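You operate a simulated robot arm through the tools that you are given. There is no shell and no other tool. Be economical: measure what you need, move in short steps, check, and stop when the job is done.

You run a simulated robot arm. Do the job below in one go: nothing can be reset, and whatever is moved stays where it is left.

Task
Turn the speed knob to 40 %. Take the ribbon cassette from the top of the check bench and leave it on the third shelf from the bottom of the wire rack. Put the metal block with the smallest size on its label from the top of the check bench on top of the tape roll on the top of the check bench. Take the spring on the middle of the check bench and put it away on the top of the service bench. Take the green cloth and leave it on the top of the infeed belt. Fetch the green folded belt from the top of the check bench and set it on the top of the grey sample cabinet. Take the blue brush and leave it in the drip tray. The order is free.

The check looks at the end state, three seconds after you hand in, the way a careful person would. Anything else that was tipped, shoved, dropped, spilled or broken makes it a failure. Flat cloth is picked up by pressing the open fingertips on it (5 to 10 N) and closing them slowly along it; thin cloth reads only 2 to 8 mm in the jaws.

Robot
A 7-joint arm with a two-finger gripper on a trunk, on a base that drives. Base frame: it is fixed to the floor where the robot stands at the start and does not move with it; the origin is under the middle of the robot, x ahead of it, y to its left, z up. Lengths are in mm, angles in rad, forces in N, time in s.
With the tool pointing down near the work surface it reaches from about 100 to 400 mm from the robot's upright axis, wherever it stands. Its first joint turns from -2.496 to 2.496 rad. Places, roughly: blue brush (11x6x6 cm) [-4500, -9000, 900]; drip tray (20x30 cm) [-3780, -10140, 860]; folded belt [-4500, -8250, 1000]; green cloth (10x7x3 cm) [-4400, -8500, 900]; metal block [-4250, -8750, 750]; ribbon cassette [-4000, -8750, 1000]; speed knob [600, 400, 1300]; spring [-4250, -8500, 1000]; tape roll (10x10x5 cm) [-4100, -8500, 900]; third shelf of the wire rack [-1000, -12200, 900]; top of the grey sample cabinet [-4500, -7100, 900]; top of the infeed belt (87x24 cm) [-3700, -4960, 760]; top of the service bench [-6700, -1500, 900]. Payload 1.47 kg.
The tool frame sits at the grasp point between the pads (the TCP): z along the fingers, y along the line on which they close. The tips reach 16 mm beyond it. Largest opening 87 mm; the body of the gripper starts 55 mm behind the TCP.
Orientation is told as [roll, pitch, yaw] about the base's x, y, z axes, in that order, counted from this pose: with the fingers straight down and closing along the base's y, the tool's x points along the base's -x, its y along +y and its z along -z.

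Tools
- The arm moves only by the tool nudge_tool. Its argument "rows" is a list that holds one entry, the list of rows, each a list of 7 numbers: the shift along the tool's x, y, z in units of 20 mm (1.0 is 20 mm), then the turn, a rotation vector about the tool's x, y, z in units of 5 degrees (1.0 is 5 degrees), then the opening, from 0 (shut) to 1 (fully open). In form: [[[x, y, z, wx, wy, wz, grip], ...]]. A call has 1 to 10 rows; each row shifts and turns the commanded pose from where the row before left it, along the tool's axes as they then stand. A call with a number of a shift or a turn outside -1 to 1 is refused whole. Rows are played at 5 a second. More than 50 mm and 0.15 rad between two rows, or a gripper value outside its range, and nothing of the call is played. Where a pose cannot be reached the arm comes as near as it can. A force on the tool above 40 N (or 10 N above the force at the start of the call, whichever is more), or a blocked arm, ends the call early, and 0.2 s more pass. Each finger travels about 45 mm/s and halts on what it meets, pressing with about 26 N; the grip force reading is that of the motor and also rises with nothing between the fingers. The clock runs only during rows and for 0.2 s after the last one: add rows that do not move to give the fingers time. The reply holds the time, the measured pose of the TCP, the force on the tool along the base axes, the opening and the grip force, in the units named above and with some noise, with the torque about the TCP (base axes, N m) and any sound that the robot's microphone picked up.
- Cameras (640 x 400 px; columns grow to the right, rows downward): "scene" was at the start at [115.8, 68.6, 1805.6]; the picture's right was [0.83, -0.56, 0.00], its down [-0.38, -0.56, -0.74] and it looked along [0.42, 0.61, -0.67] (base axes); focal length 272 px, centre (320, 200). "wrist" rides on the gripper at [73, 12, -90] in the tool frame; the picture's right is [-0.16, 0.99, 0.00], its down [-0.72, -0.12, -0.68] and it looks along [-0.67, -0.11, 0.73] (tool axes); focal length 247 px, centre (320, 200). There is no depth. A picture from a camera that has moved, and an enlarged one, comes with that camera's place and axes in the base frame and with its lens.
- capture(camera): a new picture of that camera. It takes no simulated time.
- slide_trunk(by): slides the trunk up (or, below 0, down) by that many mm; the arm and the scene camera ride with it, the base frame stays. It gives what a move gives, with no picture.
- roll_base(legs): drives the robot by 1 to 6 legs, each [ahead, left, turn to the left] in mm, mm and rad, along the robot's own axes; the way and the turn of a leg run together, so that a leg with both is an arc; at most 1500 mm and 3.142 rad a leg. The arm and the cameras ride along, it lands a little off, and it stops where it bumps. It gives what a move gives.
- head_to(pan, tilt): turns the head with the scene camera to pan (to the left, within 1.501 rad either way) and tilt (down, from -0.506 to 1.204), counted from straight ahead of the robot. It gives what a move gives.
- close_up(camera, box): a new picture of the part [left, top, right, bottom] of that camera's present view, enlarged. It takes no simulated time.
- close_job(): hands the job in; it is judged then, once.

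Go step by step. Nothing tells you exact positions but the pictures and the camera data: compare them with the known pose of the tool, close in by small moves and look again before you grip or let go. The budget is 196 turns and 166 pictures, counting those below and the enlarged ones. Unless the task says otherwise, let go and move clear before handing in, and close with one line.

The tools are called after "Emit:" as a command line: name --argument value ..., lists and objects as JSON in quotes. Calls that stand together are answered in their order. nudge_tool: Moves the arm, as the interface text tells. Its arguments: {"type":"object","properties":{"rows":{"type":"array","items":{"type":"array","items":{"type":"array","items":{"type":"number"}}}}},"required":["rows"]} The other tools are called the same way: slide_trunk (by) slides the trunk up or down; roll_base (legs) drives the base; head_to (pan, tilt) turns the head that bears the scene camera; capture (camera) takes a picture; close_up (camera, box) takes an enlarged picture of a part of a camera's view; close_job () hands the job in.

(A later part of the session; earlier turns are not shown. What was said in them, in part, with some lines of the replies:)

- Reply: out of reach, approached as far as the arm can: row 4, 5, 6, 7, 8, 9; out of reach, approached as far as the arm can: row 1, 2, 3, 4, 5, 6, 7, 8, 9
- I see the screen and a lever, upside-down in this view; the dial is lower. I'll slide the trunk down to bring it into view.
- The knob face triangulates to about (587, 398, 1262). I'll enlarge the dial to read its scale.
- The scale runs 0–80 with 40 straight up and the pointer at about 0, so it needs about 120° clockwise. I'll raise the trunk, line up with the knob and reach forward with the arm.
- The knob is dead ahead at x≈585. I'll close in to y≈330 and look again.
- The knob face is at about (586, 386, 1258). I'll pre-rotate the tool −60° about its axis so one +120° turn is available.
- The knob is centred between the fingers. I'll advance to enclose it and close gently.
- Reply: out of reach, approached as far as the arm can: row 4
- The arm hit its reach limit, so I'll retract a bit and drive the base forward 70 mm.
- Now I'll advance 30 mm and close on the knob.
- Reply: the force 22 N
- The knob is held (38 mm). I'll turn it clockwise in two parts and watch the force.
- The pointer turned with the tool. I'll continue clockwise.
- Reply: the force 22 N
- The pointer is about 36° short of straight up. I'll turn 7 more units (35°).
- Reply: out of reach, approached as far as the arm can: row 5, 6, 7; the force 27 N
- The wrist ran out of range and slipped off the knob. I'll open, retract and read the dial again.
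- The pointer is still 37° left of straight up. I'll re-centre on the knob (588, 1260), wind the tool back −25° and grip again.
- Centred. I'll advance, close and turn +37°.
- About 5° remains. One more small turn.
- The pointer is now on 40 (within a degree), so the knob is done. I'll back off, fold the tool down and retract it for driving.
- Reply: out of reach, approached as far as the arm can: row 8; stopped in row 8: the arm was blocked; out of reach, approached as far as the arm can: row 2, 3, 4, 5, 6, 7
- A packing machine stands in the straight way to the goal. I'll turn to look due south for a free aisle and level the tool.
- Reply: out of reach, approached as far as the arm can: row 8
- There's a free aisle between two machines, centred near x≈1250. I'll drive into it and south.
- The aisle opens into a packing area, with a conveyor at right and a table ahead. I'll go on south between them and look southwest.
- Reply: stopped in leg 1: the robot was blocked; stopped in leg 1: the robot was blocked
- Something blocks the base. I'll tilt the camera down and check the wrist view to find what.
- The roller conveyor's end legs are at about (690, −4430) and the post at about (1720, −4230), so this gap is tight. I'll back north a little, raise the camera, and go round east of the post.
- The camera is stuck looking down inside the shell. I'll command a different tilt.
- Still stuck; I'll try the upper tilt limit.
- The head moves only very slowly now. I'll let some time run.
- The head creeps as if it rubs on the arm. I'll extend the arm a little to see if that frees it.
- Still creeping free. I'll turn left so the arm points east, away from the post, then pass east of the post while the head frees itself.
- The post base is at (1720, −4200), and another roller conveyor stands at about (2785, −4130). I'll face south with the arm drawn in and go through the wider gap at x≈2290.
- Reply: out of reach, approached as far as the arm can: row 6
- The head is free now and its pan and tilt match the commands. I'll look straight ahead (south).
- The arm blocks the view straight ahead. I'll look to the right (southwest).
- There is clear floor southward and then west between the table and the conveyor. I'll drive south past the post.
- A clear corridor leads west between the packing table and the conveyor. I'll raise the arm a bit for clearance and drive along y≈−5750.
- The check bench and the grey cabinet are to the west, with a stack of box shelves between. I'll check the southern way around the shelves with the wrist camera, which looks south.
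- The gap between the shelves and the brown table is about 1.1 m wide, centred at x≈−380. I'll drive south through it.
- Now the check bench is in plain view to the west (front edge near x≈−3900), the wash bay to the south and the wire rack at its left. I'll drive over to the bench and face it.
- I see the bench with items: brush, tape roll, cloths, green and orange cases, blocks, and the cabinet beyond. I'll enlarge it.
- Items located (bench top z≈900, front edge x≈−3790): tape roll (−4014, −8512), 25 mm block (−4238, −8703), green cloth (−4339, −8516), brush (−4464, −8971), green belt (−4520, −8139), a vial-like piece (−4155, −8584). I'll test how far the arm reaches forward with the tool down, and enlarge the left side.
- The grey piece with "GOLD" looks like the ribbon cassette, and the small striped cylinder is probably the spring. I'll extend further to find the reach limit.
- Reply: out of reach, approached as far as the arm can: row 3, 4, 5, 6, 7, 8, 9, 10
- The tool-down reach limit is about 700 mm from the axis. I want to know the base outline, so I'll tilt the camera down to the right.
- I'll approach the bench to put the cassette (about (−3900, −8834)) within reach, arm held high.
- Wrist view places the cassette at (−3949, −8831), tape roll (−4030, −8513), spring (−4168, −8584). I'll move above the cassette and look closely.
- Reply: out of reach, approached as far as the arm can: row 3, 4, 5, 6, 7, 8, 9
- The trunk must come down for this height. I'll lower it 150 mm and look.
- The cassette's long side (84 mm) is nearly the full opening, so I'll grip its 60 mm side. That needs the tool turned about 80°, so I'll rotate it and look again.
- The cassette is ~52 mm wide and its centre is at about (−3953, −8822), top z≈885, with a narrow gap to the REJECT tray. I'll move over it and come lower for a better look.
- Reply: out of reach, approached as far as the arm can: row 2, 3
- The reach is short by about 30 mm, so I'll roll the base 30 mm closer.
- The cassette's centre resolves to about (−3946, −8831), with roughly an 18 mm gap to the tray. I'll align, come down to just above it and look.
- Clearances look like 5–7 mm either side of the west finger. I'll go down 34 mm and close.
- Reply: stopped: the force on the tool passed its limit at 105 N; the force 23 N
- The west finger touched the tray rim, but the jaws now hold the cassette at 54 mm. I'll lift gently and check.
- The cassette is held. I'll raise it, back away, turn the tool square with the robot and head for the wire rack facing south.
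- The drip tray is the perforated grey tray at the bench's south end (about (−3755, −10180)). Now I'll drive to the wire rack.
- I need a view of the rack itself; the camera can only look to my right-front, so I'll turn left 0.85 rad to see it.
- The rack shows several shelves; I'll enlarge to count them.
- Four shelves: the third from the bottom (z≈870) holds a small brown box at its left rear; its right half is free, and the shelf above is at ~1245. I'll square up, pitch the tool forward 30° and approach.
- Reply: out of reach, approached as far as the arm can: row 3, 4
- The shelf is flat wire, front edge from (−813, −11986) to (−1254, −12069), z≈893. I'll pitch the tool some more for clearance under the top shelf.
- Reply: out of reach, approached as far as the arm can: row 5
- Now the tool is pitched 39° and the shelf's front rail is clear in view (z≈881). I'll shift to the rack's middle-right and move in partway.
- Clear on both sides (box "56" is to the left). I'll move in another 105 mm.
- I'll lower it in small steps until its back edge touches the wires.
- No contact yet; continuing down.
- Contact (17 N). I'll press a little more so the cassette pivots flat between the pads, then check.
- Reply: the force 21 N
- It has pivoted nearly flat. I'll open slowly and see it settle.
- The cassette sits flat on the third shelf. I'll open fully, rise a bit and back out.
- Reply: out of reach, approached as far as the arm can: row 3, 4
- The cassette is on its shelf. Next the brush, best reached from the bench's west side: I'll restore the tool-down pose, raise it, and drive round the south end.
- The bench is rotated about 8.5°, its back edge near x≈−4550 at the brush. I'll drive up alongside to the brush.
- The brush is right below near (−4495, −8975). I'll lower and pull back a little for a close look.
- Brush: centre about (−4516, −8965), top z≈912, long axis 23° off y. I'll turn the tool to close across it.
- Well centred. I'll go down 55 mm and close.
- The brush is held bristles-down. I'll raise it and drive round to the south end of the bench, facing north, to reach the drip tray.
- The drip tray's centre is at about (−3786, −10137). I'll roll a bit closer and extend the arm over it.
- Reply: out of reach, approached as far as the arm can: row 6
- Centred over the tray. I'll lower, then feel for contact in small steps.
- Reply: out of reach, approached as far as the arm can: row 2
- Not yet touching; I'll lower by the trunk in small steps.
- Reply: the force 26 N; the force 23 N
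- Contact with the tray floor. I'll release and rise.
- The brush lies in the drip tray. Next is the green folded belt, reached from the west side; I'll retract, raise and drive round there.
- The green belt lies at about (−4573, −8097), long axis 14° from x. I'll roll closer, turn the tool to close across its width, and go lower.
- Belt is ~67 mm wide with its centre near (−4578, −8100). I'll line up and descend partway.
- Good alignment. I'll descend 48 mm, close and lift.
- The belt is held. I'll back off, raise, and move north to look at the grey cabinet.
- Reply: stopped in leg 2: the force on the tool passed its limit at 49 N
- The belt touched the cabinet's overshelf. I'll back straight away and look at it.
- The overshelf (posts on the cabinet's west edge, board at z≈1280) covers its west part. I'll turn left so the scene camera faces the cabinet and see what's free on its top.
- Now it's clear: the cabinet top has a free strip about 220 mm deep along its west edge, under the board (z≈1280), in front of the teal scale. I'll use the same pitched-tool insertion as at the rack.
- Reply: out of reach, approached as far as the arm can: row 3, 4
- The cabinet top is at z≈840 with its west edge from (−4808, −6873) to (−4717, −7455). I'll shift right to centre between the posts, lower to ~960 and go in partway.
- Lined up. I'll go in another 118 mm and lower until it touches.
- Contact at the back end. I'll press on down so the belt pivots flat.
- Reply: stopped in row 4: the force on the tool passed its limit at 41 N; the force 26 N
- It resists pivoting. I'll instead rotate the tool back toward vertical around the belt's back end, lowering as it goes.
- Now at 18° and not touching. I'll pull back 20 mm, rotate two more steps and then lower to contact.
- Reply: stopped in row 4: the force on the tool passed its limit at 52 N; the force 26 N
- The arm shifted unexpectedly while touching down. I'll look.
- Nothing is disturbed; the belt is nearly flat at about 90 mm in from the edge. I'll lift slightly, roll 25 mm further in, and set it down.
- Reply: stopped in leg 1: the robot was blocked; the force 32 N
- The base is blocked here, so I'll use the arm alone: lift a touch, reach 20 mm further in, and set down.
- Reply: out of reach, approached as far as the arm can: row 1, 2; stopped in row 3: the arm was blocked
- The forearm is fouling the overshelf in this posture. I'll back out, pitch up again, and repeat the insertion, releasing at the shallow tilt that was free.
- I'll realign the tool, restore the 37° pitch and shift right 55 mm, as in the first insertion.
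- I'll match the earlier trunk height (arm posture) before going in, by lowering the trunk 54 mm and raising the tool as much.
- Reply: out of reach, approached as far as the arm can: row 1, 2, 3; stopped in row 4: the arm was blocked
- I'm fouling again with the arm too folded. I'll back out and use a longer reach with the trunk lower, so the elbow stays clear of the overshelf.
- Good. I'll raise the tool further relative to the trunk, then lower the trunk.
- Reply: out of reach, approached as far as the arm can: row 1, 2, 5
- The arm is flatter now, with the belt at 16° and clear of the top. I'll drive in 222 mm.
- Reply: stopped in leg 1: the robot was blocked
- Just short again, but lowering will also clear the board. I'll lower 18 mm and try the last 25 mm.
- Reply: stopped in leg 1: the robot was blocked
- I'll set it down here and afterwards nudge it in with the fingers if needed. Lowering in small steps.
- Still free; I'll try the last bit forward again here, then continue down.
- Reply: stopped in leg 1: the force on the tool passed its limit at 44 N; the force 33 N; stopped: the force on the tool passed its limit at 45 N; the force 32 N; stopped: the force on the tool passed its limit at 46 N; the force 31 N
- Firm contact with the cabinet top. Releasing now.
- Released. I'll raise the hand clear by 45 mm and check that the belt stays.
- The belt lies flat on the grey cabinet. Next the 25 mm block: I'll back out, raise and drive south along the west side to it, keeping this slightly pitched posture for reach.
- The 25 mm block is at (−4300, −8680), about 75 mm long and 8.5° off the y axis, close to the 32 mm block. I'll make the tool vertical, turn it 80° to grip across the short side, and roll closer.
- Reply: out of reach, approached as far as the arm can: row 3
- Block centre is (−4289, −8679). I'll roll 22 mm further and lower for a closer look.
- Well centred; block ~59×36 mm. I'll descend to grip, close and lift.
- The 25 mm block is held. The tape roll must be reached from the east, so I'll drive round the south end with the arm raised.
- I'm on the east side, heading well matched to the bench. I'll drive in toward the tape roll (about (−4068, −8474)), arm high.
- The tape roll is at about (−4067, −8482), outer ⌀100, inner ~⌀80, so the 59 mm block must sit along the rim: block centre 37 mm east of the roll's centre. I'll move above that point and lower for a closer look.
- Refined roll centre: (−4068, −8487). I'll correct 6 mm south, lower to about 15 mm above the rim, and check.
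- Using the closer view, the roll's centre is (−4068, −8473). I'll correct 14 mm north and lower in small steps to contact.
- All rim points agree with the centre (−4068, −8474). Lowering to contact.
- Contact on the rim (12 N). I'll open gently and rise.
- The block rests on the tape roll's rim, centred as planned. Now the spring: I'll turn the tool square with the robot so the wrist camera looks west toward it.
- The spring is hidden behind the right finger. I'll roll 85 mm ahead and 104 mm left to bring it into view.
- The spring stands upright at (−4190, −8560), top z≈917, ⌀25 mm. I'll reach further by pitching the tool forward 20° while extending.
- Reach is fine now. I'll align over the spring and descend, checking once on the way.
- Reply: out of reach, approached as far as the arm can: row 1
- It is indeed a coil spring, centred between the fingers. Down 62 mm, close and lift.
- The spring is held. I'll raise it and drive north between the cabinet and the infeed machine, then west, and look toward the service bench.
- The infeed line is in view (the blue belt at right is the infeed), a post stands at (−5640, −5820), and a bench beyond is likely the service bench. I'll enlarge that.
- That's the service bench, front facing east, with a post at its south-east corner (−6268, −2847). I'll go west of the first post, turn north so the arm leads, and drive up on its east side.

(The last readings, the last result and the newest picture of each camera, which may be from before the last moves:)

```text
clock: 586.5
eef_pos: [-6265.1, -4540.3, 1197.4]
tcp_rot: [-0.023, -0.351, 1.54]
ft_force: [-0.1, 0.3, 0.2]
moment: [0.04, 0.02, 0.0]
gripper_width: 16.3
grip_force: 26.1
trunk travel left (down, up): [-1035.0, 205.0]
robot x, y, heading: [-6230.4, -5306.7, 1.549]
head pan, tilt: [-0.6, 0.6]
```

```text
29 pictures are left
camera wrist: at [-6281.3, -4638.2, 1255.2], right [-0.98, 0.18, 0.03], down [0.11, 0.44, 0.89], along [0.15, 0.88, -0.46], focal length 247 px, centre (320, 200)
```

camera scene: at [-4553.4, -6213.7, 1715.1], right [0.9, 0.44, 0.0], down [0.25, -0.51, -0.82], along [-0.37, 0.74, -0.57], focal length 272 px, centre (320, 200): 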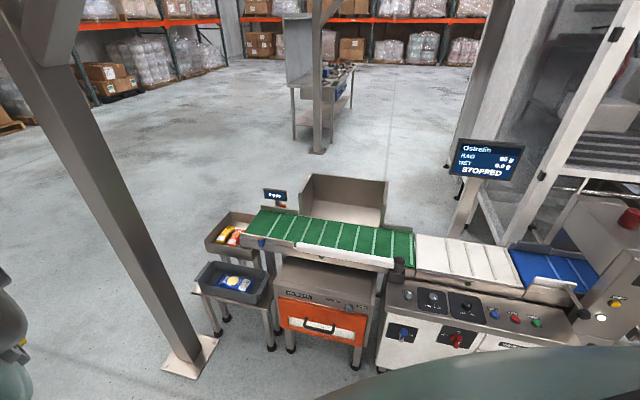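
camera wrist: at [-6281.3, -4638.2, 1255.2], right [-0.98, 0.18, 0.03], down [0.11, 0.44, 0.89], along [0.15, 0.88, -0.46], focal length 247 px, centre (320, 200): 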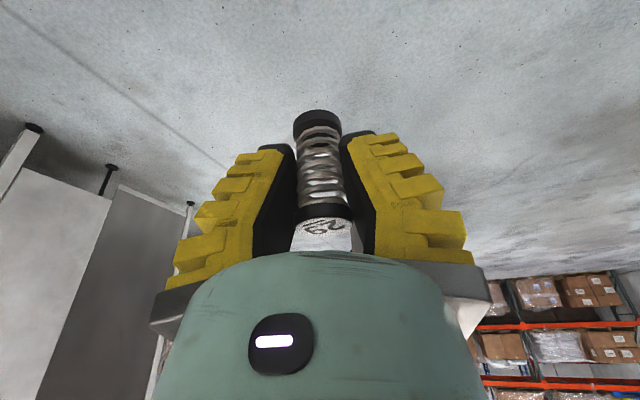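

Way is clear. Driving on north to a spot east of the bench.

Emit:
roll_base --legs '[[1300, -560, 0], [1400, 0, 0], [420, 0, 0], [0, 0, 1.79]]'

Emit:
capture --camera "wrist"

Emit:
capture --camera "scene"

```text
clock: 598.1
eef_pos: [-5639.6, -2275.4, 1194.2]
tcp_rot: [-0.024, -0.346, 1.551]
ft_force: [0.8, 0.3, -0.2]
moment: [0.0, -0.03, -0.01]
gripper_width: 15.5
grip_force: 26.3
trunk travel left (down, up): [-1035.0, 205.0]
robot x, y, heading: [-5602.8, -3039.8, 1.553]
head pan, tilt: [-0.6, 0.6]
stopped in leg 2: the robot was blocked; the commanded pose is now the measured one
```

```text
28 pictures are left
camera wrist: at [-5655.5, -2373.6, 1252.9], right [-0.98, 0.18, 0.03], down [0.11, 0.45, 0.89], along [0.14, 0.88, -0.46], focal length 247 px, centre (320, 200)
```

wrist: 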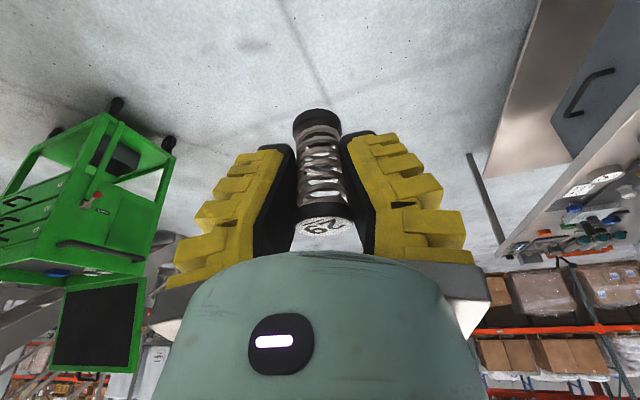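

```text
27 pictures are left
camera scene: at [-5530.5, -2922.9, 1715.0], right [0.54, -0.84, 0.0], down [-0.47, -0.31, -0.83], along [0.69, 0.45, -0.56], focal length 272 px, centre (320, 200)
```

scene: 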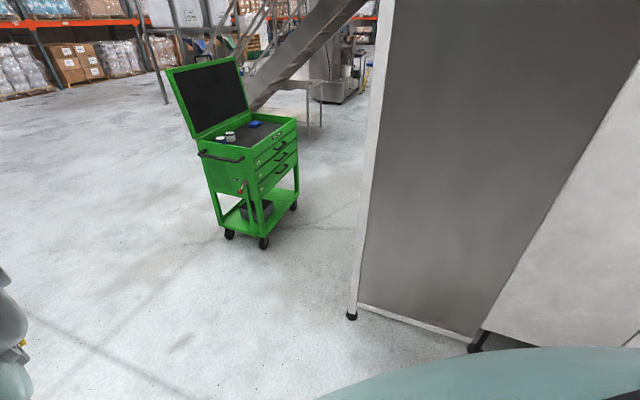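

The base is blocked by something low to the left; nothing shows ahead. I'll sidestep east 200 mm and go on.

Emit:
roll_base --legs '[[-60, 0, 0], [0, -200, 0], [800, 0, 0]]'

```text
clock: 604.2
eef_pos: [-5439.6, -1541.9, 1194.5]
tcp_rot: [-0.02, -0.345, 1.561]
ft_force: [0.2, 0.2, -0.3]
moment: [0.04, 0.0, 0.0]
gripper_width: 15.4
grip_force: 25.8
trunk travel left (down, up): [-1035.0, 205.0]
robot x, y, heading: [-5394.7, -2308.3, 1.56]
head pan, tilt: [-0.6, 0.6]
```

Clear now. I'll turn left to face the bench.

Emit:
roll_base --legs '[[0, 0, 1.6]]'

Emit:
capture --camera "wrist"

Emit:
capture --camera "scene"

```text
clock: 608.4
eef_pos: [-6158.2, -2369.4, 1194.5]
tcp_rot: [-0.021, -0.344, -3.125]
ft_force: [0.5, 0.0, -0.8]
moment: [-0.02, 0.0, 0.0]
gripper_width: 15.9
grip_force: 25.7
trunk travel left (down, up): [-1035.0, 205.0]
robot x, y, heading: [-5392.5, -2306.6, -3.127]
head pan, tilt: [-0.6, 0.6]
```

```text
26 pictures are left
camera wrist: at [-6058.6, -2380.9, 1254.1], right [-0.14, -0.99, 0.03], down [-0.45, 0.09, 0.89], along [-0.88, 0.11, -0.46], focal length 247 px, centre (320, 200)
```

wrist: 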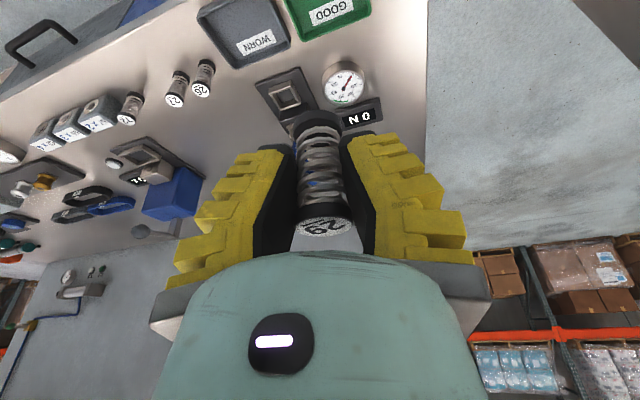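

```text
25 pictures are left
camera scene: at [-5516.7, -2235.4, 1715.1], right [0.82, 0.57, 0.0], down [0.32, -0.46, -0.83], along [-0.47, 0.68, -0.56], focal length 272 px, centre (320, 200)
```

scene: 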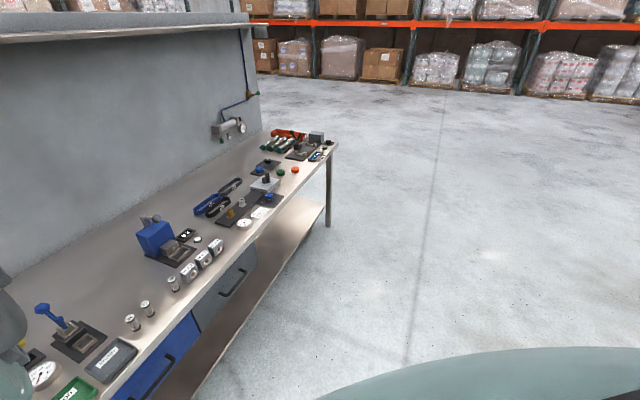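

The bench has a row of labelled springs; a clear spot lies behind them near (−6385, −2185). I'll drive there and lower partway to check.

Emit:
roll_base --legs '[[0, -187, 0], [222, 0, 0]]'

Emit:
slide_trunk --by -110

Emit:
capture --camera "wrist"

```text
clock: 611.3
eef_pos: [-6387.1, -2184.3, 1196.1]
tcp_rot: [-0.02, -0.347, -3.13]
ft_force: [-0.8, 0.5, 0.3]
moment: [-0.02, 0.0, 0.0]
gripper_width: 15.8
grip_force: 26.0
trunk travel left (down, up): [-1035.0, 205.0]
robot x, y, heading: [-5620.0, -2124.6, -3.129]
head pan, tilt: [-0.6, 0.6]
```

```text
clock: 612.7
eef_pos: [-6385.8, -2185.0, 1085.5]
tcp_rot: [-0.021, -0.347, -3.129]
ft_force: [0.2, 0.0, -0.6]
moment: [0.0, -0.01, -0.02]
gripper_width: 16.1
grip_force: 25.9
trunk travel left (down, up): [-925.0, 315.0]
robot x, y, heading: [-5623.4, -2123.6, -3.129]
head pan, tilt: [-0.6, 0.6]
```

```text
24 pictures are left
camera wrist: at [-6286.9, -2195.9, 1144.3], right [-0.14, -0.99, 0.03], down [-0.45, 0.1, 0.89], along [-0.88, 0.11, -0.46], focal length 247 px, centre (320, 200)
```

wrist: 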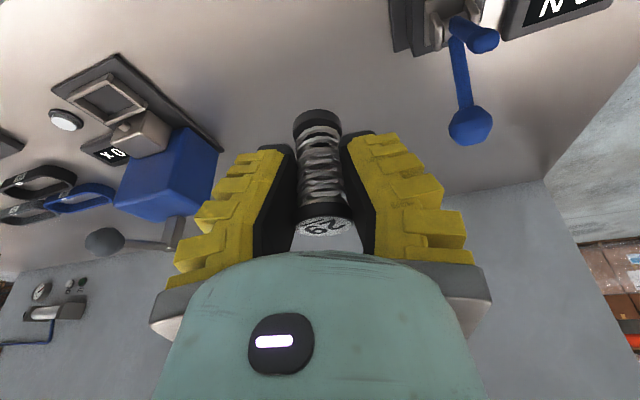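

Clear around. I'll lower towards the surface and feel for contact.

Emit:
slide_trunk --by -110

Emit:
nudge_tool --rows '[[[0.068, 0, 0.188, 0, 0, 0, 0.15], [0.068, 0, 0.188, 0, 0, 0, 0.15], [0.068, 0, 0.188, 0, 0, 0, 0.15], [0.068, 0, 0.188, 0, 0, 0, 0.15], [0.068, 0, 0.188, 0, 0, 0, 0.15], [0, 0, 0, 0, 0, 0, 0.15]]]'

Emit:
capture --camera "wrist"

```text
clock: 614.1
eef_pos: [-6386.8, -2184.5, 975.8]
tcp_rot: [-0.022, -0.347, -3.128]
ft_force: [0.7, -0.1, -0.9]
moment: [-0.03, 0.02, -0.01]
gripper_width: 15.8
grip_force: 26.1
trunk travel left (down, up): [-815.0, 425.0]
robot x, y, heading: [-5622.3, -2127.5, -3.127]
head pan, tilt: [-0.6, 0.6]
```

```text
clock: 615.5
eef_pos: [-6379.2, -2185.5, 963.1]
tcp_rot: [-0.021, -0.347, -3.128]
ft_force: [-0.8, 0.2, 0.4]
moment: [0.0, 0.04, 0.01]
gripper_width: 15.8
grip_force: 26.1
out of reach, approached as far as the arm can: row 2, 3, 5
trunk travel left (down, up): [-815.0, 425.0]
robot x, y, heading: [-5620.4, -2122.7, -3.132]
head pan, tilt: [-0.6, 0.6]
```

```text
23 pictures are left
camera wrist: at [-6279.7, -2197.6, 1021.5], right [-0.14, -0.99, 0.03], down [-0.45, 0.1, 0.89], along [-0.88, 0.11, -0.46], focal length 247 px, centre (320, 200)
```

wrist: 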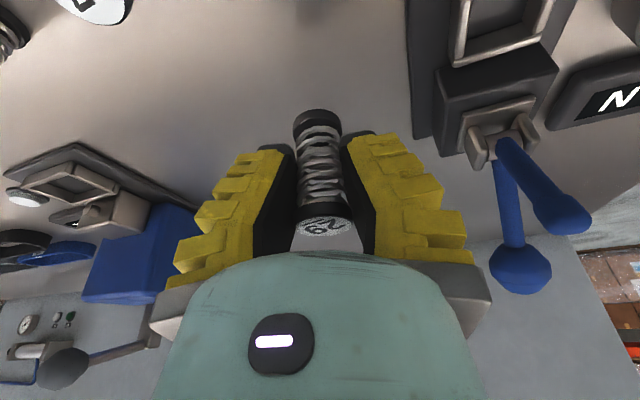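

Continuing down in small trunk steps.

Emit:
slide_trunk --by -12

Emit:
slide_trunk --by -8

Emit:
slide_trunk --by -8

Emit:
slide_trunk --by -6

```text
clock: 616.1
eef_pos: [-6378.5, -2184.7, 951.5]
tcp_rot: [-0.02, -0.348, -3.132]
ft_force: [-0.2, -0.3, -1.1]
moment: [-0.02, 0.0, -0.01]
gripper_width: 15.7
grip_force: 25.9
trunk travel left (down, up): [-803.0, 437.0]
robot x, y, heading: [-5624.5, -2123.2, -3.126]
head pan, tilt: [-0.6, 0.6]
```

```text
clock: 616.7
eef_pos: [-6379.9, -2185.0, 943.6]
tcp_rot: [-0.022, -0.348, -3.131]
ft_force: [0.0, -0.4, -1.1]
moment: [0.01, -0.01, 0.01]
gripper_width: 15.8
grip_force: 26.2
trunk travel left (down, up): [-795.0, 445.0]
robot x, y, heading: [-5623.0, -2123.7, -3.13]
head pan, tilt: [-0.6, 0.6]
```

```text
clock: 617.3
eef_pos: [-6380.2, -2186.1, 935.4]
tcp_rot: [-0.021, -0.347, -3.131]
ft_force: [-0.2, 0.7, -1.0]
moment: [-0.02, -0.02, -0.03]
gripper_width: 15.9
grip_force: 26.6
trunk travel left (down, up): [-787.0, 453.0]
robot x, y, heading: [-5621.8, -2124.1, -3.129]
head pan, tilt: [-0.6, 0.6]
```

```text
clock: 617.8
eef_pos: [-6380.0, -2185.6, 928.3]
tcp_rot: [-0.02, -0.348, -3.13]
ft_force: [-0.2, 0.0, 0.5]
moment: [-0.02, -0.02, 0.03]
gripper_width: 15.7
grip_force: 26.0
trunk travel left (down, up): [-781.0, 459.0]
robot x, y, heading: [-5624.2, -2130.3, -3.131]
head pan, tilt: [-0.6, 0.6]
```

Emit:
slide_trunk --by -7

Emit:
slide_trunk --by -6

Emit:
slide_trunk --by -5

Emit:
slide_trunk --by -4

```text
clock: 618.4
eef_pos: [-6379.0, -2185.3, 921.9]
tcp_rot: [-0.021, -0.347, -3.129]
ft_force: [-0.7, -0.4, -0.2]
moment: [0.03, -0.01, 0.03]
gripper_width: 15.6
grip_force: 25.4
trunk travel left (down, up): [-774.0, 466.0]
robot x, y, heading: [-5623.0, -2122.7, -3.129]
head pan, tilt: [-0.6, 0.6]
```

```text
clock: 618.9
eef_pos: [-6379.4, -2185.4, 915.3]
tcp_rot: [-0.021, -0.349, -3.129]
ft_force: [0.7, 0.8, 1.0]
moment: [-0.03, 0.0, -0.02]
gripper_width: 15.5
grip_force: 26.4
trunk travel left (down, up): [-768.0, 472.0]
robot x, y, heading: [-5621.4, -2125.5, -3.13]
head pan, tilt: [-0.6, 0.6]
```

```text
clock: 619.5
eef_pos: [-6379.0, -2186.2, 910.8]
tcp_rot: [-0.022, -0.347, -3.128]
ft_force: [0.7, 0.3, -0.5]
moment: [-0.05, -0.01, 0.01]
gripper_width: 15.6
grip_force: 26.6
trunk travel left (down, up): [-763.0, 477.0]
robot x, y, heading: [-5623.7, -2125.9, -3.131]
head pan, tilt: [-0.6, 0.6]
```

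```text
clock: 620.0
eef_pos: [-6378.8, -2184.8, 906.3]
tcp_rot: [-0.021, -0.346, -3.129]
ft_force: [-0.4, 0.8, 0.3]
moment: [0.0, -0.05, 0.01]
gripper_width: 15.4
grip_force: 25.7
trunk travel left (down, up): [-759.0, 481.0]
robot x, y, heading: [-5622.7, -2124.0, -3.131]
head pan, tilt: [-0.6, 0.6]
```

No contact yet (this bench may be as low as the other, contact expected near 898). Continuing.

Emit:
slide_trunk --by -4

Emit:
slide_trunk --by -4

Emit:
slide_trunk --by -4

Emit:
capture --camera "wrist"

```text
clock: 620.5
eef_pos: [-6378.7, -2185.2, 902.9]
tcp_rot: [-0.022, -0.347, -3.129]
ft_force: [0.4, -1.5, 0.7]
moment: [-0.02, -0.02, -0.02]
gripper_width: 15.7
grip_force: 25.7
trunk travel left (down, up): [-755.0, 485.0]
robot x, y, heading: [-5621.1, -2125.9, -3.124]
head pan, tilt: [-0.6, 0.6]
```

```text
clock: 621.0
eef_pos: [-6378.8, -2185.8, 898.3]
tcp_rot: [-0.019, -0.348, -3.129]
ft_force: [0.6, -0.5, 0.6]
moment: [-0.02, 0.02, 0.0]
gripper_width: 15.6
grip_force: 25.6
trunk travel left (down, up): [-751.0, 489.0]
robot x, y, heading: [-5619.1, -2116.6, -3.129]
head pan, tilt: [-0.6, 0.6]
```

```text
clock: 621.6
eef_pos: [-6382.1, -2186.4, 898.2]
tcp_rot: [-0.021, -0.352, -3.133]
ft_force: [-0.4, 1.3, 11.2]
moment: [-0.02, 0.1, -0.03]
gripper_width: 17.3
grip_force: 26.3
trunk travel left (down, up): [-747.0, 493.0]
robot x, y, heading: [-5621.7, -2121.1, -3.128]
head pan, tilt: [-0.6, 0.6]
```

```text
22 pictures are left
camera wrist: at [-6282.5, -2197.0, 955.5], right [-0.14, -0.99, 0.04], down [-0.45, 0.1, 0.89], along [-0.88, 0.11, -0.45], focal length 247 px, centre (320, 200)
```

wrist: 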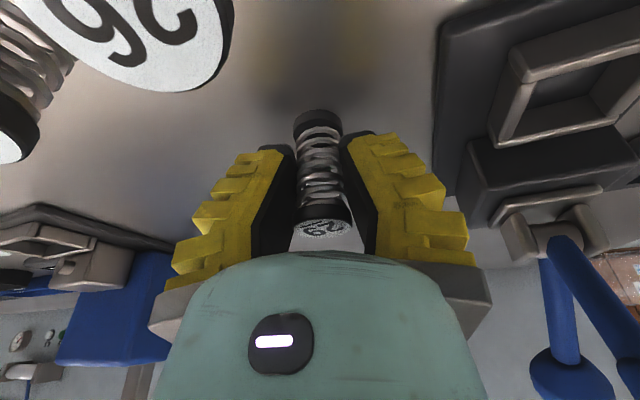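

Contact (11 N). I'll release gently and rise straight up.

Emit:
nudge_tool --rows '[[[0, 0, 0, 0, 0, 0, 0.25], [0, 0, 0, 0, 0, 0, 0.35], [0, 0, 0, 0, 0, 0, 0.45], [0, 0, 0, 0, 0, 0, 0.5], [0, 0, 0, 0, 0, 0, 0.5]]]'

Emit:
slide_trunk --by 130

Emit:
slide_trunk --by 130

Emit:
roll_base --legs '[[-250, 0, 0]]'

Emit:
capture --camera "wrist"

```text
clock: 622.8
eef_pos: [-6379.0, -2185.4, 894.7]
tcp_rot: [-0.021, -0.345, -3.13]
ft_force: [0.6, 0.3, 1.0]
moment: [0.02, -0.01, -0.02]
gripper_width: 48.8
grip_force: 4.2
trunk travel left (down, up): [-747.0, 493.0]
robot x, y, heading: [-5625.6, -2125.2, -3.13]
head pan, tilt: [-0.6, 0.6]
```

```text
clock: 624.4
eef_pos: [-6379.3, -2185.6, 1025.2]
tcp_rot: [-0.02, -0.346, -3.129]
ft_force: [-0.8, -0.5, 0.4]
moment: [-0.02, 0.01, -0.01]
gripper_width: 49.3
grip_force: 4.3
trunk travel left (down, up): [-877.0, 363.0]
robot x, y, heading: [-5623.8, -2124.5, -3.129]
head pan, tilt: [-0.6, 0.6]
```

```text
clock: 625.9
eef_pos: [-6379.3, -2186.0, 1154.8]
tcp_rot: [-0.02, -0.345, -3.13]
ft_force: [-0.4, 1.9, 0.2]
moment: [-0.02, -0.04, 0.01]
gripper_width: 49.0
grip_force: 3.5
trunk travel left (down, up): [-1007.0, 233.0]
robot x, y, heading: [-5624.8, -2125.3, -3.127]
head pan, tilt: [-0.6, 0.6]
```

```text
clock: 627.8
eef_pos: [-6132.5, -2186.9, 1154.9]
tcp_rot: [-0.021, -0.344, -3.124]
ft_force: [0.2, 0.6, 0.6]
moment: [-0.03, 0.03, 0.0]
gripper_width: 49.2
grip_force: 4.4
trunk travel left (down, up): [-1007.0, 233.0]
robot x, y, heading: [-5373.2, -2122.7, -3.122]
head pan, tilt: [-0.6, 0.6]
```

```text
21 pictures are left
camera wrist: at [-6032.3, -2197.2, 1213.6], right [-0.14, -0.99, 0.03], down [-0.45, 0.09, 0.89], along [-0.88, 0.11, -0.46], focal length 247 px, centre (320, 200)
```

wrist: 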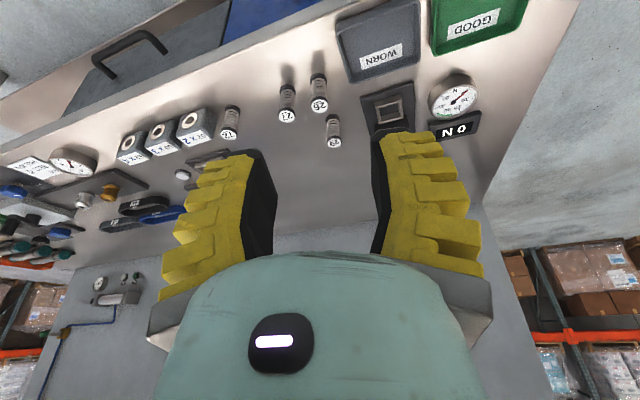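

The spring stands upright on the service bench. The last item is the green cloth; I'll turn to face south and drive back to the check bench's west side.

Emit:
roll_base --legs '[[0, 0, 1.551], [1000, 0, 0], [900, -300, 0], [1300, -560, 0], [1150, 0, 0]]'

Emit:
roll_base --legs '[[1000, 450, 0], [1000, 450, 0], [0, 0, 1.57]]'

Emit:
capture --camera "wrist"

```text
clock: 653.1
eef_pos: [-6325.4, -7126.8, 1154.5]
tcp_rot: [-0.022, -0.347, -1.594]
ft_force: [-0.3, 0.0, 0.7]
moment: [0.0, -0.03, 0.0]
gripper_width: 49.4
grip_force: 4.1
trunk travel left (down, up): [-1007.0, 233.0]
robot x, y, heading: [-6359.2, -6367.0, -1.591]
head pan, tilt: [-0.6, 0.6]
```

```text
clock: 667.7
eef_pos: [-4741.3, -8375.2, 1154.6]
tcp_rot: [-0.021, -0.346, -0.044]
ft_force: [0.8, 0.4, 0.8]
moment: [0.02, 0.01, -0.05]
gripper_width: 49.1
grip_force: 4.3
trunk travel left (down, up): [-1007.0, 233.0]
robot x, y, heading: [-5499.3, -8397.0, -0.046]
head pan, tilt: [-0.6, 0.6]
```

```text
20 pictures are left
camera wrist: at [-4838.6, -8356.3, 1213.6], right [0.2, 0.98, 0.03], down [0.44, -0.12, 0.89], along [0.87, -0.16, -0.46], focal length 247 px, centre (320, 200)
```

wrist: 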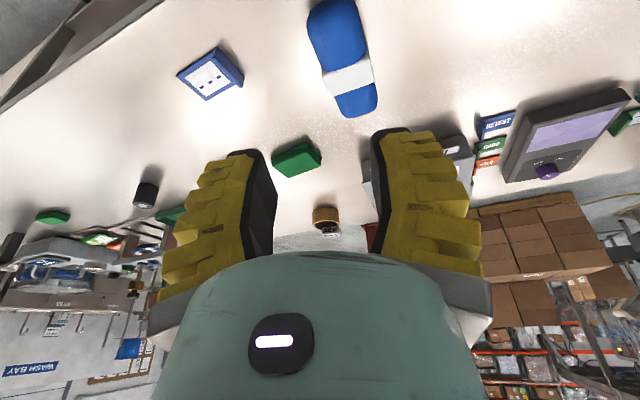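

The cloth is at about (−4412, −8485). I'll drive over it and lower for a close look.

Emit:
roll_base --legs '[[0, -100, 0], [270, 0, 0]]'

Emit:
slide_trunk --by -110

Emit:
capture --camera "wrist"

```text
clock: 670.4
eef_pos: [-4478.1, -8490.7, 1155.0]
tcp_rot: [-0.022, -0.345, -0.05]
ft_force: [-0.1, 0.6, -0.2]
moment: [0.01, -0.01, 0.03]
gripper_width: 49.0
grip_force: 4.0
trunk travel left (down, up): [-1007.0, 233.0]
robot x, y, heading: [-5235.4, -8506.8, -0.047]
head pan, tilt: [-0.6, 0.6]
```

```text
clock: 671.8
eef_pos: [-4477.7, -8491.4, 1045.3]
tcp_rot: [-0.021, -0.348, -0.05]
ft_force: [-0.1, -0.3, -0.3]
moment: [0.01, -0.01, 0.03]
gripper_width: 49.1
grip_force: 3.8
trunk travel left (down, up): [-897.0, 343.0]
robot x, y, heading: [-5238.2, -8506.1, -0.049]
head pan, tilt: [-0.6, 0.6]
```

```text
19 pictures are left
camera wrist: at [-4576.2, -8471.9, 1103.9], right [0.2, 0.98, 0.03], down [0.44, -0.12, 0.89], along [0.87, -0.17, -0.46], focal length 247 px, centre (320, 200)
```

wrist: 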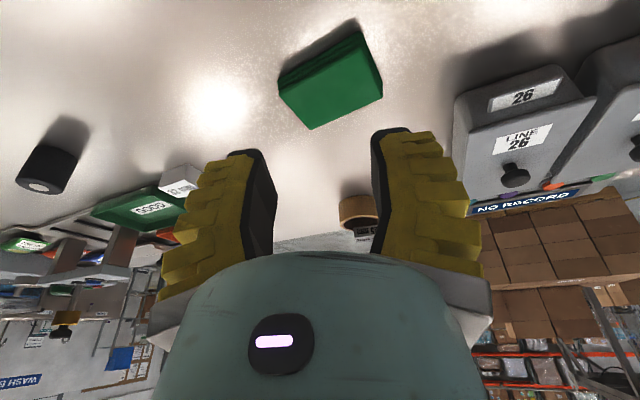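

The cloth is ~92×72 mm, centre (−4397, −8490), short side 16° from x. I'll roll closer, make the tool vertical and turn it to close across the short side.

Emit:
roll_base --legs '[[150, 0, 0]]'

Emit:
nudge_tool --rows '[[[1, 0, 0, 0, 1, 0, 1], [1, 0, 0, 0, 1, 0, 1], [0.5, 0, 0, 0, 1, 0, 1], [0.5, 0, 0, 0, 0.97, 0, 1], [0, 0, 0, 0, 0, 1, 1], [0, 0, 0, 0, 0, 1, 1], [0, 0, 0, 0, 0, 1, 1], [0, 0, 0, 0, 0, 1, 1], [0, 0, 0, 0, 0, 1, 1], [0, 0, 0, 0, 0, 1, 1]]]'

Emit:
nudge_tool --rows '[[[0, 0, 0, 0, 0, 1, 1], [0, 0, 0, 0, 0, 1, 1], [0, 0, 0, 0, 0, 1, 1], [0, 0, 0, 0, 0, 1, 1], [0, 0, 0, 0, 0, 1, 1], [0, 0, 0, 0, 0, 1, 1], [0, 0, 0, 0, 0, 1, 1], [0, 0, 0, 0, 0, 1, 1]]]'

Emit:
capture --camera "wrist"

```text
clock: 673.2
eef_pos: [-4330.5, -8499.0, 1045.0]
tcp_rot: [-0.021, -0.345, -0.051]
ft_force: [0.0, 0.3, 0.0]
moment: [0.01, 0.01, 0.03]
gripper_width: 49.1
grip_force: 4.1
trunk travel left (down, up): [-897.0, 343.0]
robot x, y, heading: [-5087.3, -8517.3, -0.051]
head pan, tilt: [-0.6, 0.6]
```

```text
clock: 675.4
eef_pos: [-4400.8, -8496.1, 1036.6]
tcp_rot: [-0.018, -0.01, -0.582]
ft_force: [0.0, 0.4, 0.3]
moment: [-0.03, 0.02, 0.01]
gripper_width: 86.8
grip_force: 0.0
out of reach, approached as far as the arm can: row 3, 4
trunk travel left (down, up): [-897.0, 343.0]
robot x, y, heading: [-5087.3, -8511.9, -0.045]
head pan, tilt: [-0.6, 0.6]
```

```text
clock: 677.2
eef_pos: [-4400.2, -8497.6, 1037.0]
tcp_rot: [-0.008, -0.017, -1.283]
ft_force: [-0.6, 0.0, -0.2]
moment: [0.01, 0.02, 0.0]
gripper_width: 86.9
grip_force: 0.0
trunk travel left (down, up): [-897.0, 343.0]
robot x, y, heading: [-5089.9, -8513.5, -0.052]
head pan, tilt: [-0.6, 0.6]
```

```text
18 pictures are left
camera wrist: at [-4408.7, -8421.0, 1124.0], right [0.99, 0.13, 0.0], down [0.1, -0.71, 0.69], along [0.09, -0.69, -0.72], focal length 247 px, centre (320, 200)
```

wrist: 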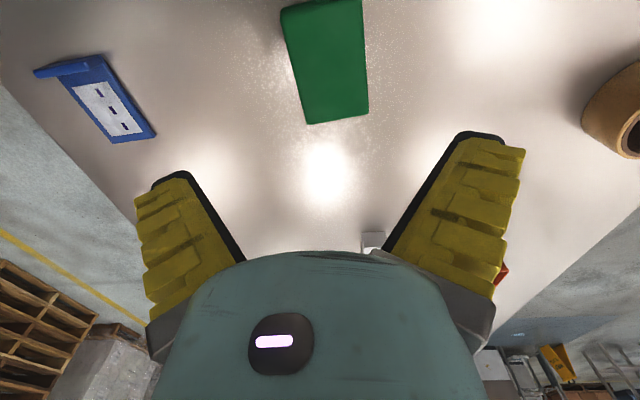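

Nearly aligned; cloth centre (−4392, −8487). I'll correct, lower most of the way and check.

Emit:
nudge_tool --rows '[[[0.41, 0.54, 0, 0, 0, 0, 1], [0, 0, 0, 0, 0, 0, 1]]]'

Emit:
slide_trunk --by -115

Emit:
capture --camera "wrist"

```text
clock: 677.8
eef_pos: [-4400.4, -8496.7, 1036.7]
tcp_rot: [-0.007, -0.017, -1.281]
ft_force: [-0.1, 0.5, 0.1]
moment: [-0.02, 0.0, 0.0]
gripper_width: 87.3
grip_force: 0.0
out of reach, approached as far as the arm can: row 1
trunk travel left (down, up): [-897.0, 343.0]
robot x, y, heading: [-5092.8, -8513.6, -0.049]
head pan, tilt: [-0.6, 0.6]
```

```text
clock: 679.2
eef_pos: [-4398.3, -8496.6, 922.4]
tcp_rot: [-0.008, -0.019, -1.279]
ft_force: [-0.3, 0.9, 0.6]
moment: [-0.01, -0.02, -0.01]
gripper_width: 87.1
grip_force: 0.1
trunk travel left (down, up): [-782.0, 458.0]
robot x, y, heading: [-5088.3, -8517.9, -0.048]
head pan, tilt: [-0.6, 0.6]
```

```text
17 pictures are left
camera wrist: at [-4408.7, -8420.4, 1009.2], right [0.99, 0.13, 0.0], down [0.1, -0.71, 0.69], along [0.09, -0.69, -0.72], focal length 247 px, centre (320, 200)
```

wrist: 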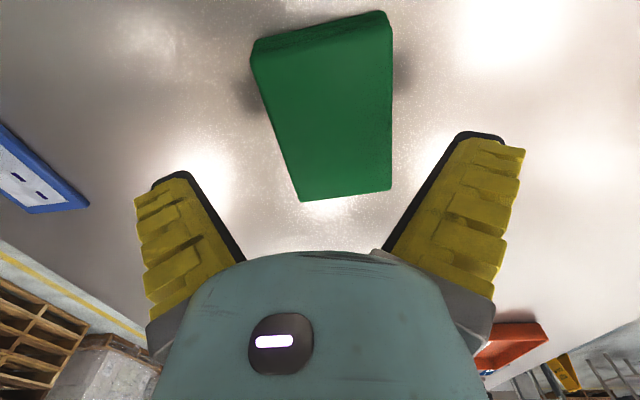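

I need about 8 mm along the closing direction; the arm is at its limit so I'll shift the base slightly.

Emit:
roll_base --legs '[[8, 12, 0]]'

Emit:
capture --camera "wrist"

```text
clock: 680.0
eef_pos: [-4391.5, -8484.6, 921.1]
tcp_rot: [-0.007, -0.018, -1.279]
ft_force: [0.3, -0.6, 0.4]
moment: [-0.05, 0.05, -0.02]
gripper_width: 87.2
grip_force: 0.1
trunk travel left (down, up): [-782.0, 458.0]
robot x, y, heading: [-5080.1, -8502.7, -0.051]
head pan, tilt: [-0.6, 0.6]
```

```text
16 pictures are left
camera wrist: at [-4400.3, -8409.3, 1009.1], right [0.99, 0.13, 0.0], down [0.1, -0.71, 0.69], along [0.09, -0.69, -0.72], focal length 247 px, centre (320, 200)
```

wrist: 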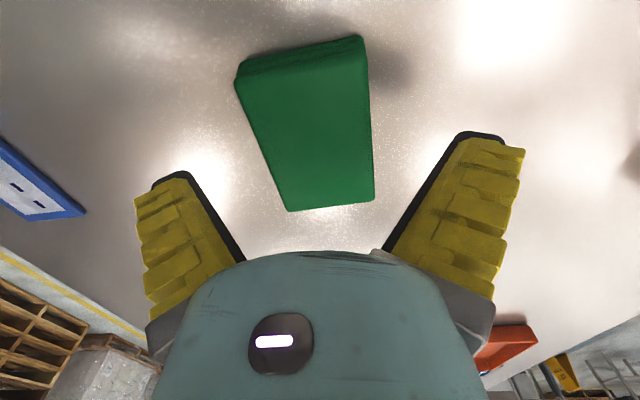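

Centred now. Down 47 mm, close slowly, lift.

Emit:
slide_trunk --by -45

Emit:
nudge_tool --rows '[[[0, 0, 0, 0, 0, 0, 0.85], [0, 0, 0, 0, 0, 0, 0.75], [0, 0, 0, 0, 0, 0, 0.65], [0, 0, 0, 0, 0, 0, 0.55], [0, 0, 0, 0, 0, 0, 0.45], [0, 0, 0, 0, 0, 0, 0.45], [0, 0, 0, 0, 0, 0, 0.45]]]'

Emit:
slide_trunk --by 100

Emit:
capture --camera "wrist"

```text
clock: 680.9
eef_pos: [-4391.3, -8485.6, 876.3]
tcp_rot: [-0.004, -0.019, -1.278]
ft_force: [0.2, -0.5, 0.5]
moment: [0.03, 0.02, 0.0]
gripper_width: 87.0
grip_force: 0.0
trunk travel left (down, up): [-737.0, 503.0]
robot x, y, heading: [-5081.7, -8507.6, -0.053]
head pan, tilt: [-0.6, 0.6]
```

```text
clock: 682.5
eef_pos: [-4390.8, -8484.9, 876.2]
tcp_rot: [-0.008, -0.019, -1.279]
ft_force: [0.0, -1.0, 0.2]
moment: [0.01, 0.01, -0.05]
gripper_width: 68.2
grip_force: 26.1
trunk travel left (down, up): [-737.0, 503.0]
robot x, y, heading: [-5082.1, -8502.0, -0.051]
head pan, tilt: [-0.6, 0.6]
```

```text
clock: 683.8
eef_pos: [-4391.7, -8485.9, 977.1]
tcp_rot: [-0.007, -0.017, -1.28]
ft_force: [-0.1, -0.2, -0.3]
moment: [0.04, -0.02, 0.02]
gripper_width: 68.5
grip_force: 26.4
trunk travel left (down, up): [-837.0, 403.0]
robot x, y, heading: [-5082.4, -8501.1, -0.054]
head pan, tilt: [-0.6, 0.6]
```

```text
15 pictures are left
camera wrist: at [-4400.7, -8409.3, 1063.7], right [0.99, 0.13, 0.0], down [0.1, -0.71, 0.69], along [0.09, -0.69, -0.72], focal length 247 px, centre (320, 200)
```

wrist: 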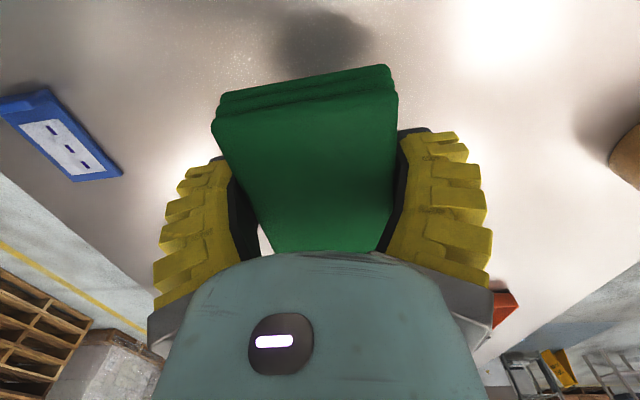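

The folded cloth is held. I'll raise it, back off, face north and drive up west of the cabinet, then east in front of the infeed line.

Emit:
slide_trunk --by 190

Emit:
roll_base --legs '[[-250, 0, 0], [0, 0, 1.624], [1080, 0, 0], [1080, 0, 0], [0, -1250, 0]]'

Emit:
capture --camera "scene"

Emit:
capture --camera "wrist"

```text
clock: 685.9
eef_pos: [-4391.7, -8485.4, 1165.7]
tcp_rot: [-0.008, -0.017, -1.28]
ft_force: [-0.7, 0.6, 0.4]
moment: [0.0, -0.02, 0.01]
gripper_width: 68.4
grip_force: 25.6
trunk travel left (down, up): [-1027.0, 213.0]
robot x, y, heading: [-5082.3, -8501.7, -0.051]
head pan, tilt: [-0.6, 0.6]
```

```text
clock: 708.0
eef_pos: [-4170.8, -5613.5, 1166.1]
tcp_rot: [-0.007, -0.017, 0.356]
ft_force: [0.1, 0.2, -0.1]
moment: [0.01, 0.01, -0.01]
gripper_width: 68.0
grip_force: 26.0
trunk travel left (down, up): [-1027.0, 213.0]
robot x, y, heading: [-4107.7, -6303.0, 1.587]
head pan, tilt: [-0.6, 0.6]
```

```text
14 pictures are left
camera scene: at [-4038.3, -6182.2, 1707.1], right [0.57, -0.82, 0.0], down [-0.46, -0.32, -0.83], along [0.68, 0.47, -0.56], focal length 272 px, centre (320, 200)
```

scene: 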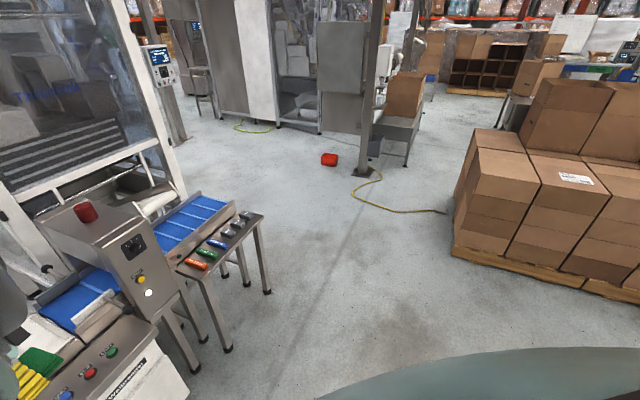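

```text
13 pictures are left
camera wrist: at [-4244.5, -5627.8, 1254.0], right [-0.2, 0.98, 0.0], down [0.71, 0.14, 0.69], along [0.68, 0.13, -0.72], focal length 247 px, centre (320, 200)
```

wrist: 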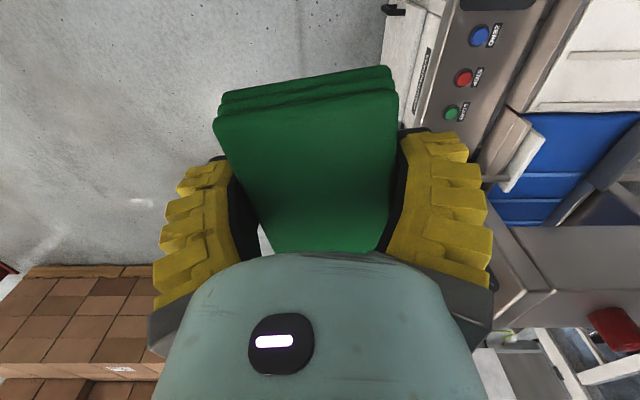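

The infeed belt runs under an arch; its east stretch (x≈−3620…−3280, y≈−4900) is best reached from its east end. I'll drive round to the east over open floor and face along the belt.

Emit:
roll_base --legs '[[-23, -1458, 0], [851, -159, 0], [851, -159, 0], [0, 0, 1.782]]'

Emit:
capture --camera "wrist"

```text
clock: 728.0
eef_pos: [-3016.4, -4827.0, 1166.9]
tcp_rot: [-0.007, -0.018, 2.161]
ft_force: [-0.9, -0.9, -0.6]
moment: [-0.03, 0.0, -0.02]
gripper_width: 68.0
grip_force: 25.7
trunk travel left (down, up): [-1027.0, 213.0]
robot x, y, heading: [-2359.6, -4602.7, -2.894]
head pan, tilt: [-0.6, 0.6]
```

```text
12 pictures are left
camera wrist: at [-2984.8, -4893.9, 1253.9], right [-0.91, -0.42, 0.0], down [-0.3, 0.65, 0.69], along [-0.29, 0.63, -0.72], focal length 247 px, centre (320, 200)
```

wrist: 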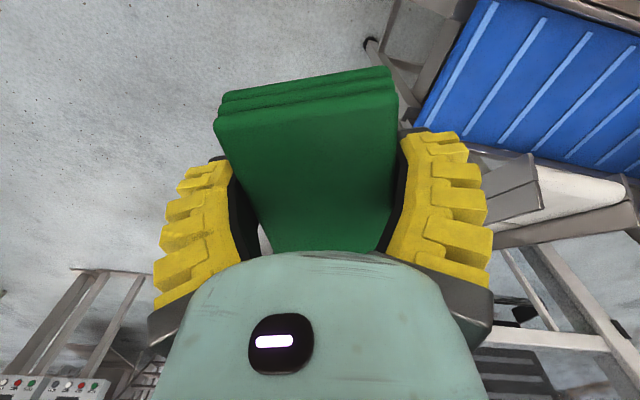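

The belt's east end runs from (−3228, −4951) to (−3277, −4750). I'll move over a point 140 mm in from the end, lower to just above and check.

Emit:
roll_base --legs '[[374, -37, 0]]'

Emit:
slide_trunk --by -250

Emit:
capture --camera "wrist"

```text
clock: 730.4
eef_pos: [-3384.2, -4877.9, 1166.6]
tcp_rot: [-0.008, -0.016, 2.158]
ft_force: [0.4, -0.6, -1.1]
moment: [-0.01, 0.02, -0.01]
gripper_width: 68.1
grip_force: 25.6
trunk travel left (down, up): [-1027.0, 213.0]
robot x, y, heading: [-2729.0, -4657.9, -2.896]
head pan, tilt: [-0.6, 0.6]
```

```text
clock: 732.9
eef_pos: [-3383.0, -4878.6, 915.9]
tcp_rot: [-0.007, -0.018, 2.158]
ft_force: [0.6, 0.1, 0.4]
moment: [0.03, -0.01, 0.01]
gripper_width: 68.0
grip_force: 26.1
trunk travel left (down, up): [-777.0, 463.0]
robot x, y, heading: [-2727.4, -4657.5, -2.896]
head pan, tilt: [-0.6, 0.6]
```

```text
11 pictures are left
camera wrist: at [-3353.0, -4945.8, 1004.1], right [-0.91, -0.41, 0.0], down [-0.3, 0.65, 0.69], along [-0.29, 0.63, -0.72], focal length 247 px, centre (320, 200)
```

wrist: 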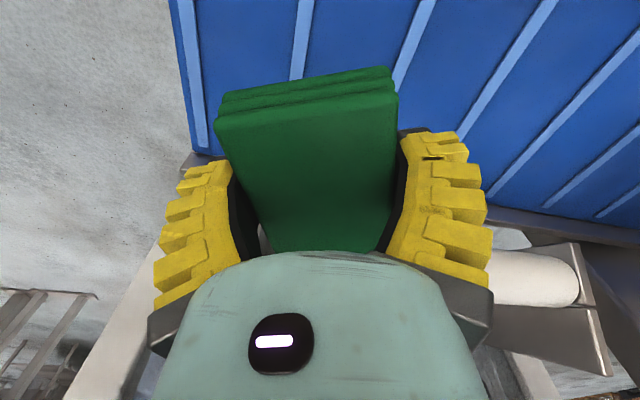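

Well over the belt. I'll lower to just above and then step to contact.

Emit:
slide_trunk --by -100

Emit:
slide_trunk --by -12

Emit:
slide_trunk --by -6

Emit:
slide_trunk --by -5

Emit:
slide_trunk --by -5

```text
clock: 734.3
eef_pos: [-3384.6, -4878.6, 818.4]
tcp_rot: [-0.007, -0.017, 2.157]
ft_force: [0.0, 1.3, -1.1]
moment: [-0.01, 0.01, 0.01]
gripper_width: 68.2
grip_force: 25.7
trunk travel left (down, up): [-677.0, 563.0]
robot x, y, heading: [-2730.0, -4657.9, -2.894]
head pan, tilt: [-0.6, 0.6]
```

```text
clock: 734.9
eef_pos: [-3384.3, -4878.4, 805.1]
tcp_rot: [-0.007, -0.017, 2.159]
ft_force: [0.3, -0.3, -0.6]
moment: [-0.03, -0.01, 0.02]
gripper_width: 67.9
grip_force: 26.2
trunk travel left (down, up): [-665.0, 575.0]
robot x, y, heading: [-2728.8, -4660.8, -2.896]
head pan, tilt: [-0.6, 0.6]
```

```text
clock: 735.4
eef_pos: [-3384.0, -4877.7, 798.3]
tcp_rot: [-0.007, -0.019, 2.157]
ft_force: [-0.1, 0.4, 0.1]
moment: [0.0, -0.02, 0.0]
gripper_width: 68.4
grip_force: 26.1
trunk travel left (down, up): [-659.0, 581.0]
robot x, y, heading: [-2729.6, -4660.6, -2.895]
head pan, tilt: [-0.6, 0.6]
```

```text
clock: 736.0
eef_pos: [-3383.5, -4877.3, 793.6]
tcp_rot: [-0.007, -0.019, 2.156]
ft_force: [-0.1, -0.5, -1.3]
moment: [-0.01, 0.03, 0.0]
gripper_width: 68.3
grip_force: 26.2
trunk travel left (down, up): [-654.0, 586.0]
robot x, y, heading: [-2730.2, -4660.4, -2.894]
head pan, tilt: [-0.6, 0.6]
```

```text
clock: 736.5
eef_pos: [-3384.6, -4878.1, 788.3]
tcp_rot: [-0.007, -0.017, 2.157]
ft_force: [0.4, -0.4, 0.3]
moment: [-0.02, -0.02, -0.04]
gripper_width: 68.0
grip_force: 25.9
trunk travel left (down, up): [-649.0, 591.0]
robot x, y, heading: [-2730.0, -4660.6, -2.894]
head pan, tilt: [-0.6, 0.6]
```

Emit:
slide_trunk --by -4

Emit:
slide_trunk --by -4

Emit:
slide_trunk --by -4

Emit:
slide_trunk --by -4

```text
clock: 737.0
eef_pos: [-3384.7, -4878.9, 783.7]
tcp_rot: [-0.006, -0.017, 2.157]
ft_force: [-0.2, 0.3, -0.8]
moment: [0.02, -0.02, 0.02]
gripper_width: 68.3
grip_force: 26.1
trunk travel left (down, up): [-645.0, 595.0]
robot x, y, heading: [-2728.0, -4658.9, -2.897]
head pan, tilt: [-0.6, 0.6]
```

```text
clock: 737.5
eef_pos: [-3385.1, -4876.3, 779.7]
tcp_rot: [-0.007, -0.016, 2.157]
ft_force: [0.3, 0.4, -0.3]
moment: [0.03, 0.01, -0.02]
gripper_width: 68.2
grip_force: 25.8
trunk travel left (down, up): [-641.0, 599.0]
robot x, y, heading: [-2730.8, -4657.1, -2.899]
head pan, tilt: [-0.6, 0.6]
```

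```text
clock: 738.1
eef_pos: [-3384.4, -4879.3, 776.0]
tcp_rot: [-0.006, -0.019, 2.158]
ft_force: [10.8, 3.7, 21.1]
moment: [0.03, -0.21, -0.08]
gripper_width: 68.7
grip_force: 25.7
trunk travel left (down, up): [-637.0, 603.0]
robot x, y, heading: [-2727.2, -4659.3, -2.892]
head pan, tilt: [-0.6, 0.6]
```

```text
clock: 738.5
eef_pos: [-3385.5, -4878.2, 774.2]
tcp_rot: [-0.007, -0.02, 2.158]
ft_force: [8.9, 2.4, 18.5]
moment: [-0.03, -0.11, 0.02]
gripper_width: 69.7
grip_force: 25.5
trunk travel left (down, up): [-633.0, 607.0]
robot x, y, heading: [-2733.5, -4659.1, -2.895]
head pan, tilt: [-0.6, 0.6]
stopped: the force on the tool passed its limit at 44 N (the readings are from after the stop); the commanded pose is now the measured one
```

Contact with the belt. I'll release, rise and back away, then look.

Emit:
nudge_tool --rows '[[[0, 0, 0, 0, 0, 0, 0.85], [0, 0, 0, 0, 0, 0, 0.95], [0, 0, 0, 0, 0, 0, 1], [0, 0, 0, 0, 0, 0, 1]]]'

Emit:
slide_trunk --by 200

Emit:
capture --camera "wrist"

```text
clock: 739.5
eef_pos: [-3384.2, -4878.6, 773.0]
tcp_rot: [-0.008, -0.018, 2.158]
ft_force: [-0.5, 0.7, 0.0]
moment: [0.0, 0.03, 0.0]
gripper_width: 87.0
grip_force: 0.0
trunk travel left (down, up): [-633.0, 607.0]
robot x, y, heading: [-2727.2, -4661.5, -2.894]
head pan, tilt: [-0.6, 0.6]
```

```text
clock: 741.7
eef_pos: [-3383.7, -4877.9, 974.0]
tcp_rot: [-0.009, -0.017, 2.157]
ft_force: [1.4, 0.2, -1.2]
moment: [-0.01, -0.01, 0.03]
gripper_width: 86.9
grip_force: 0.1
trunk travel left (down, up): [-833.0, 407.0]
robot x, y, heading: [-2728.7, -4659.2, -2.899]
head pan, tilt: [-0.6, 0.6]
```

```text
10 pictures are left
camera wrist: at [-3353.0, -4945.7, 1061.2], right [-0.91, -0.41, -0.01], down [-0.3, 0.65, 0.69], along [-0.28, 0.63, -0.72], focal length 247 px, centre (320, 200)
```

wrist: 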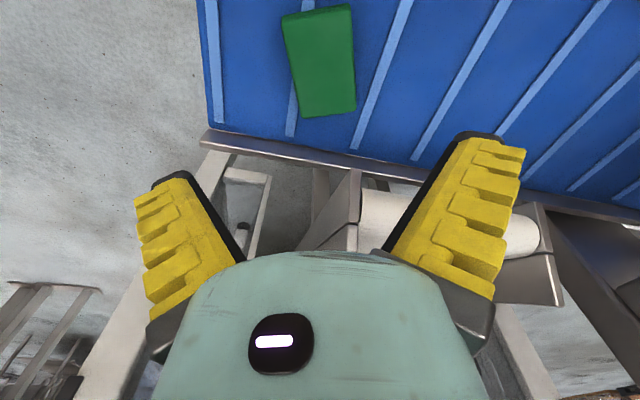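

The cloth lies on the infeed belt, which was the last item. I'll back clear and hand in.

Emit:
slide_trunk --by 150

Emit:
roll_base --legs '[[-350, 0, 0]]'

Emit:
close_job

```text
clock: 743.5
eef_pos: [-3384.9, -4877.2, 1123.6]
tcp_rot: [-0.009, -0.019, 2.157]
ft_force: [0.1, -0.3, -0.3]
moment: [-0.02, 0.0, -0.02]
gripper_width: 86.8
grip_force: 0.1
trunk travel left (down, up): [-983.0, 257.0]
robot x, y, heading: [-2732.1, -4659.8, -2.898]
head pan, tilt: [-0.6, 0.6]
```

```text
clock: 745.7
eef_pos: [-3048.5, -4790.8, 1123.6]
tcp_rot: [-0.007, -0.017, 2.15]
ft_force: [0.4, 0.3, -0.8]
moment: [-0.04, 0.0, -0.02]
gripper_width: 87.1
grip_force: 0.1
trunk travel left (down, up): [-983.0, 257.0]
robot x, y, heading: [-2390.8, -4578.9, -2.903]
head pan, tilt: [-0.6, 0.6]
```

```text
The job is handed in.
```

All seven tasks are done and handed in, but a finger struck the REJECT tray's rim during the cassette pick, the belt and arm bumped the cabinet's overshelf, and the base bumped unseen obstacles near the conveyor and service bench; I saw nothing fall or tip, though I could not rule out a small shift of the tray.
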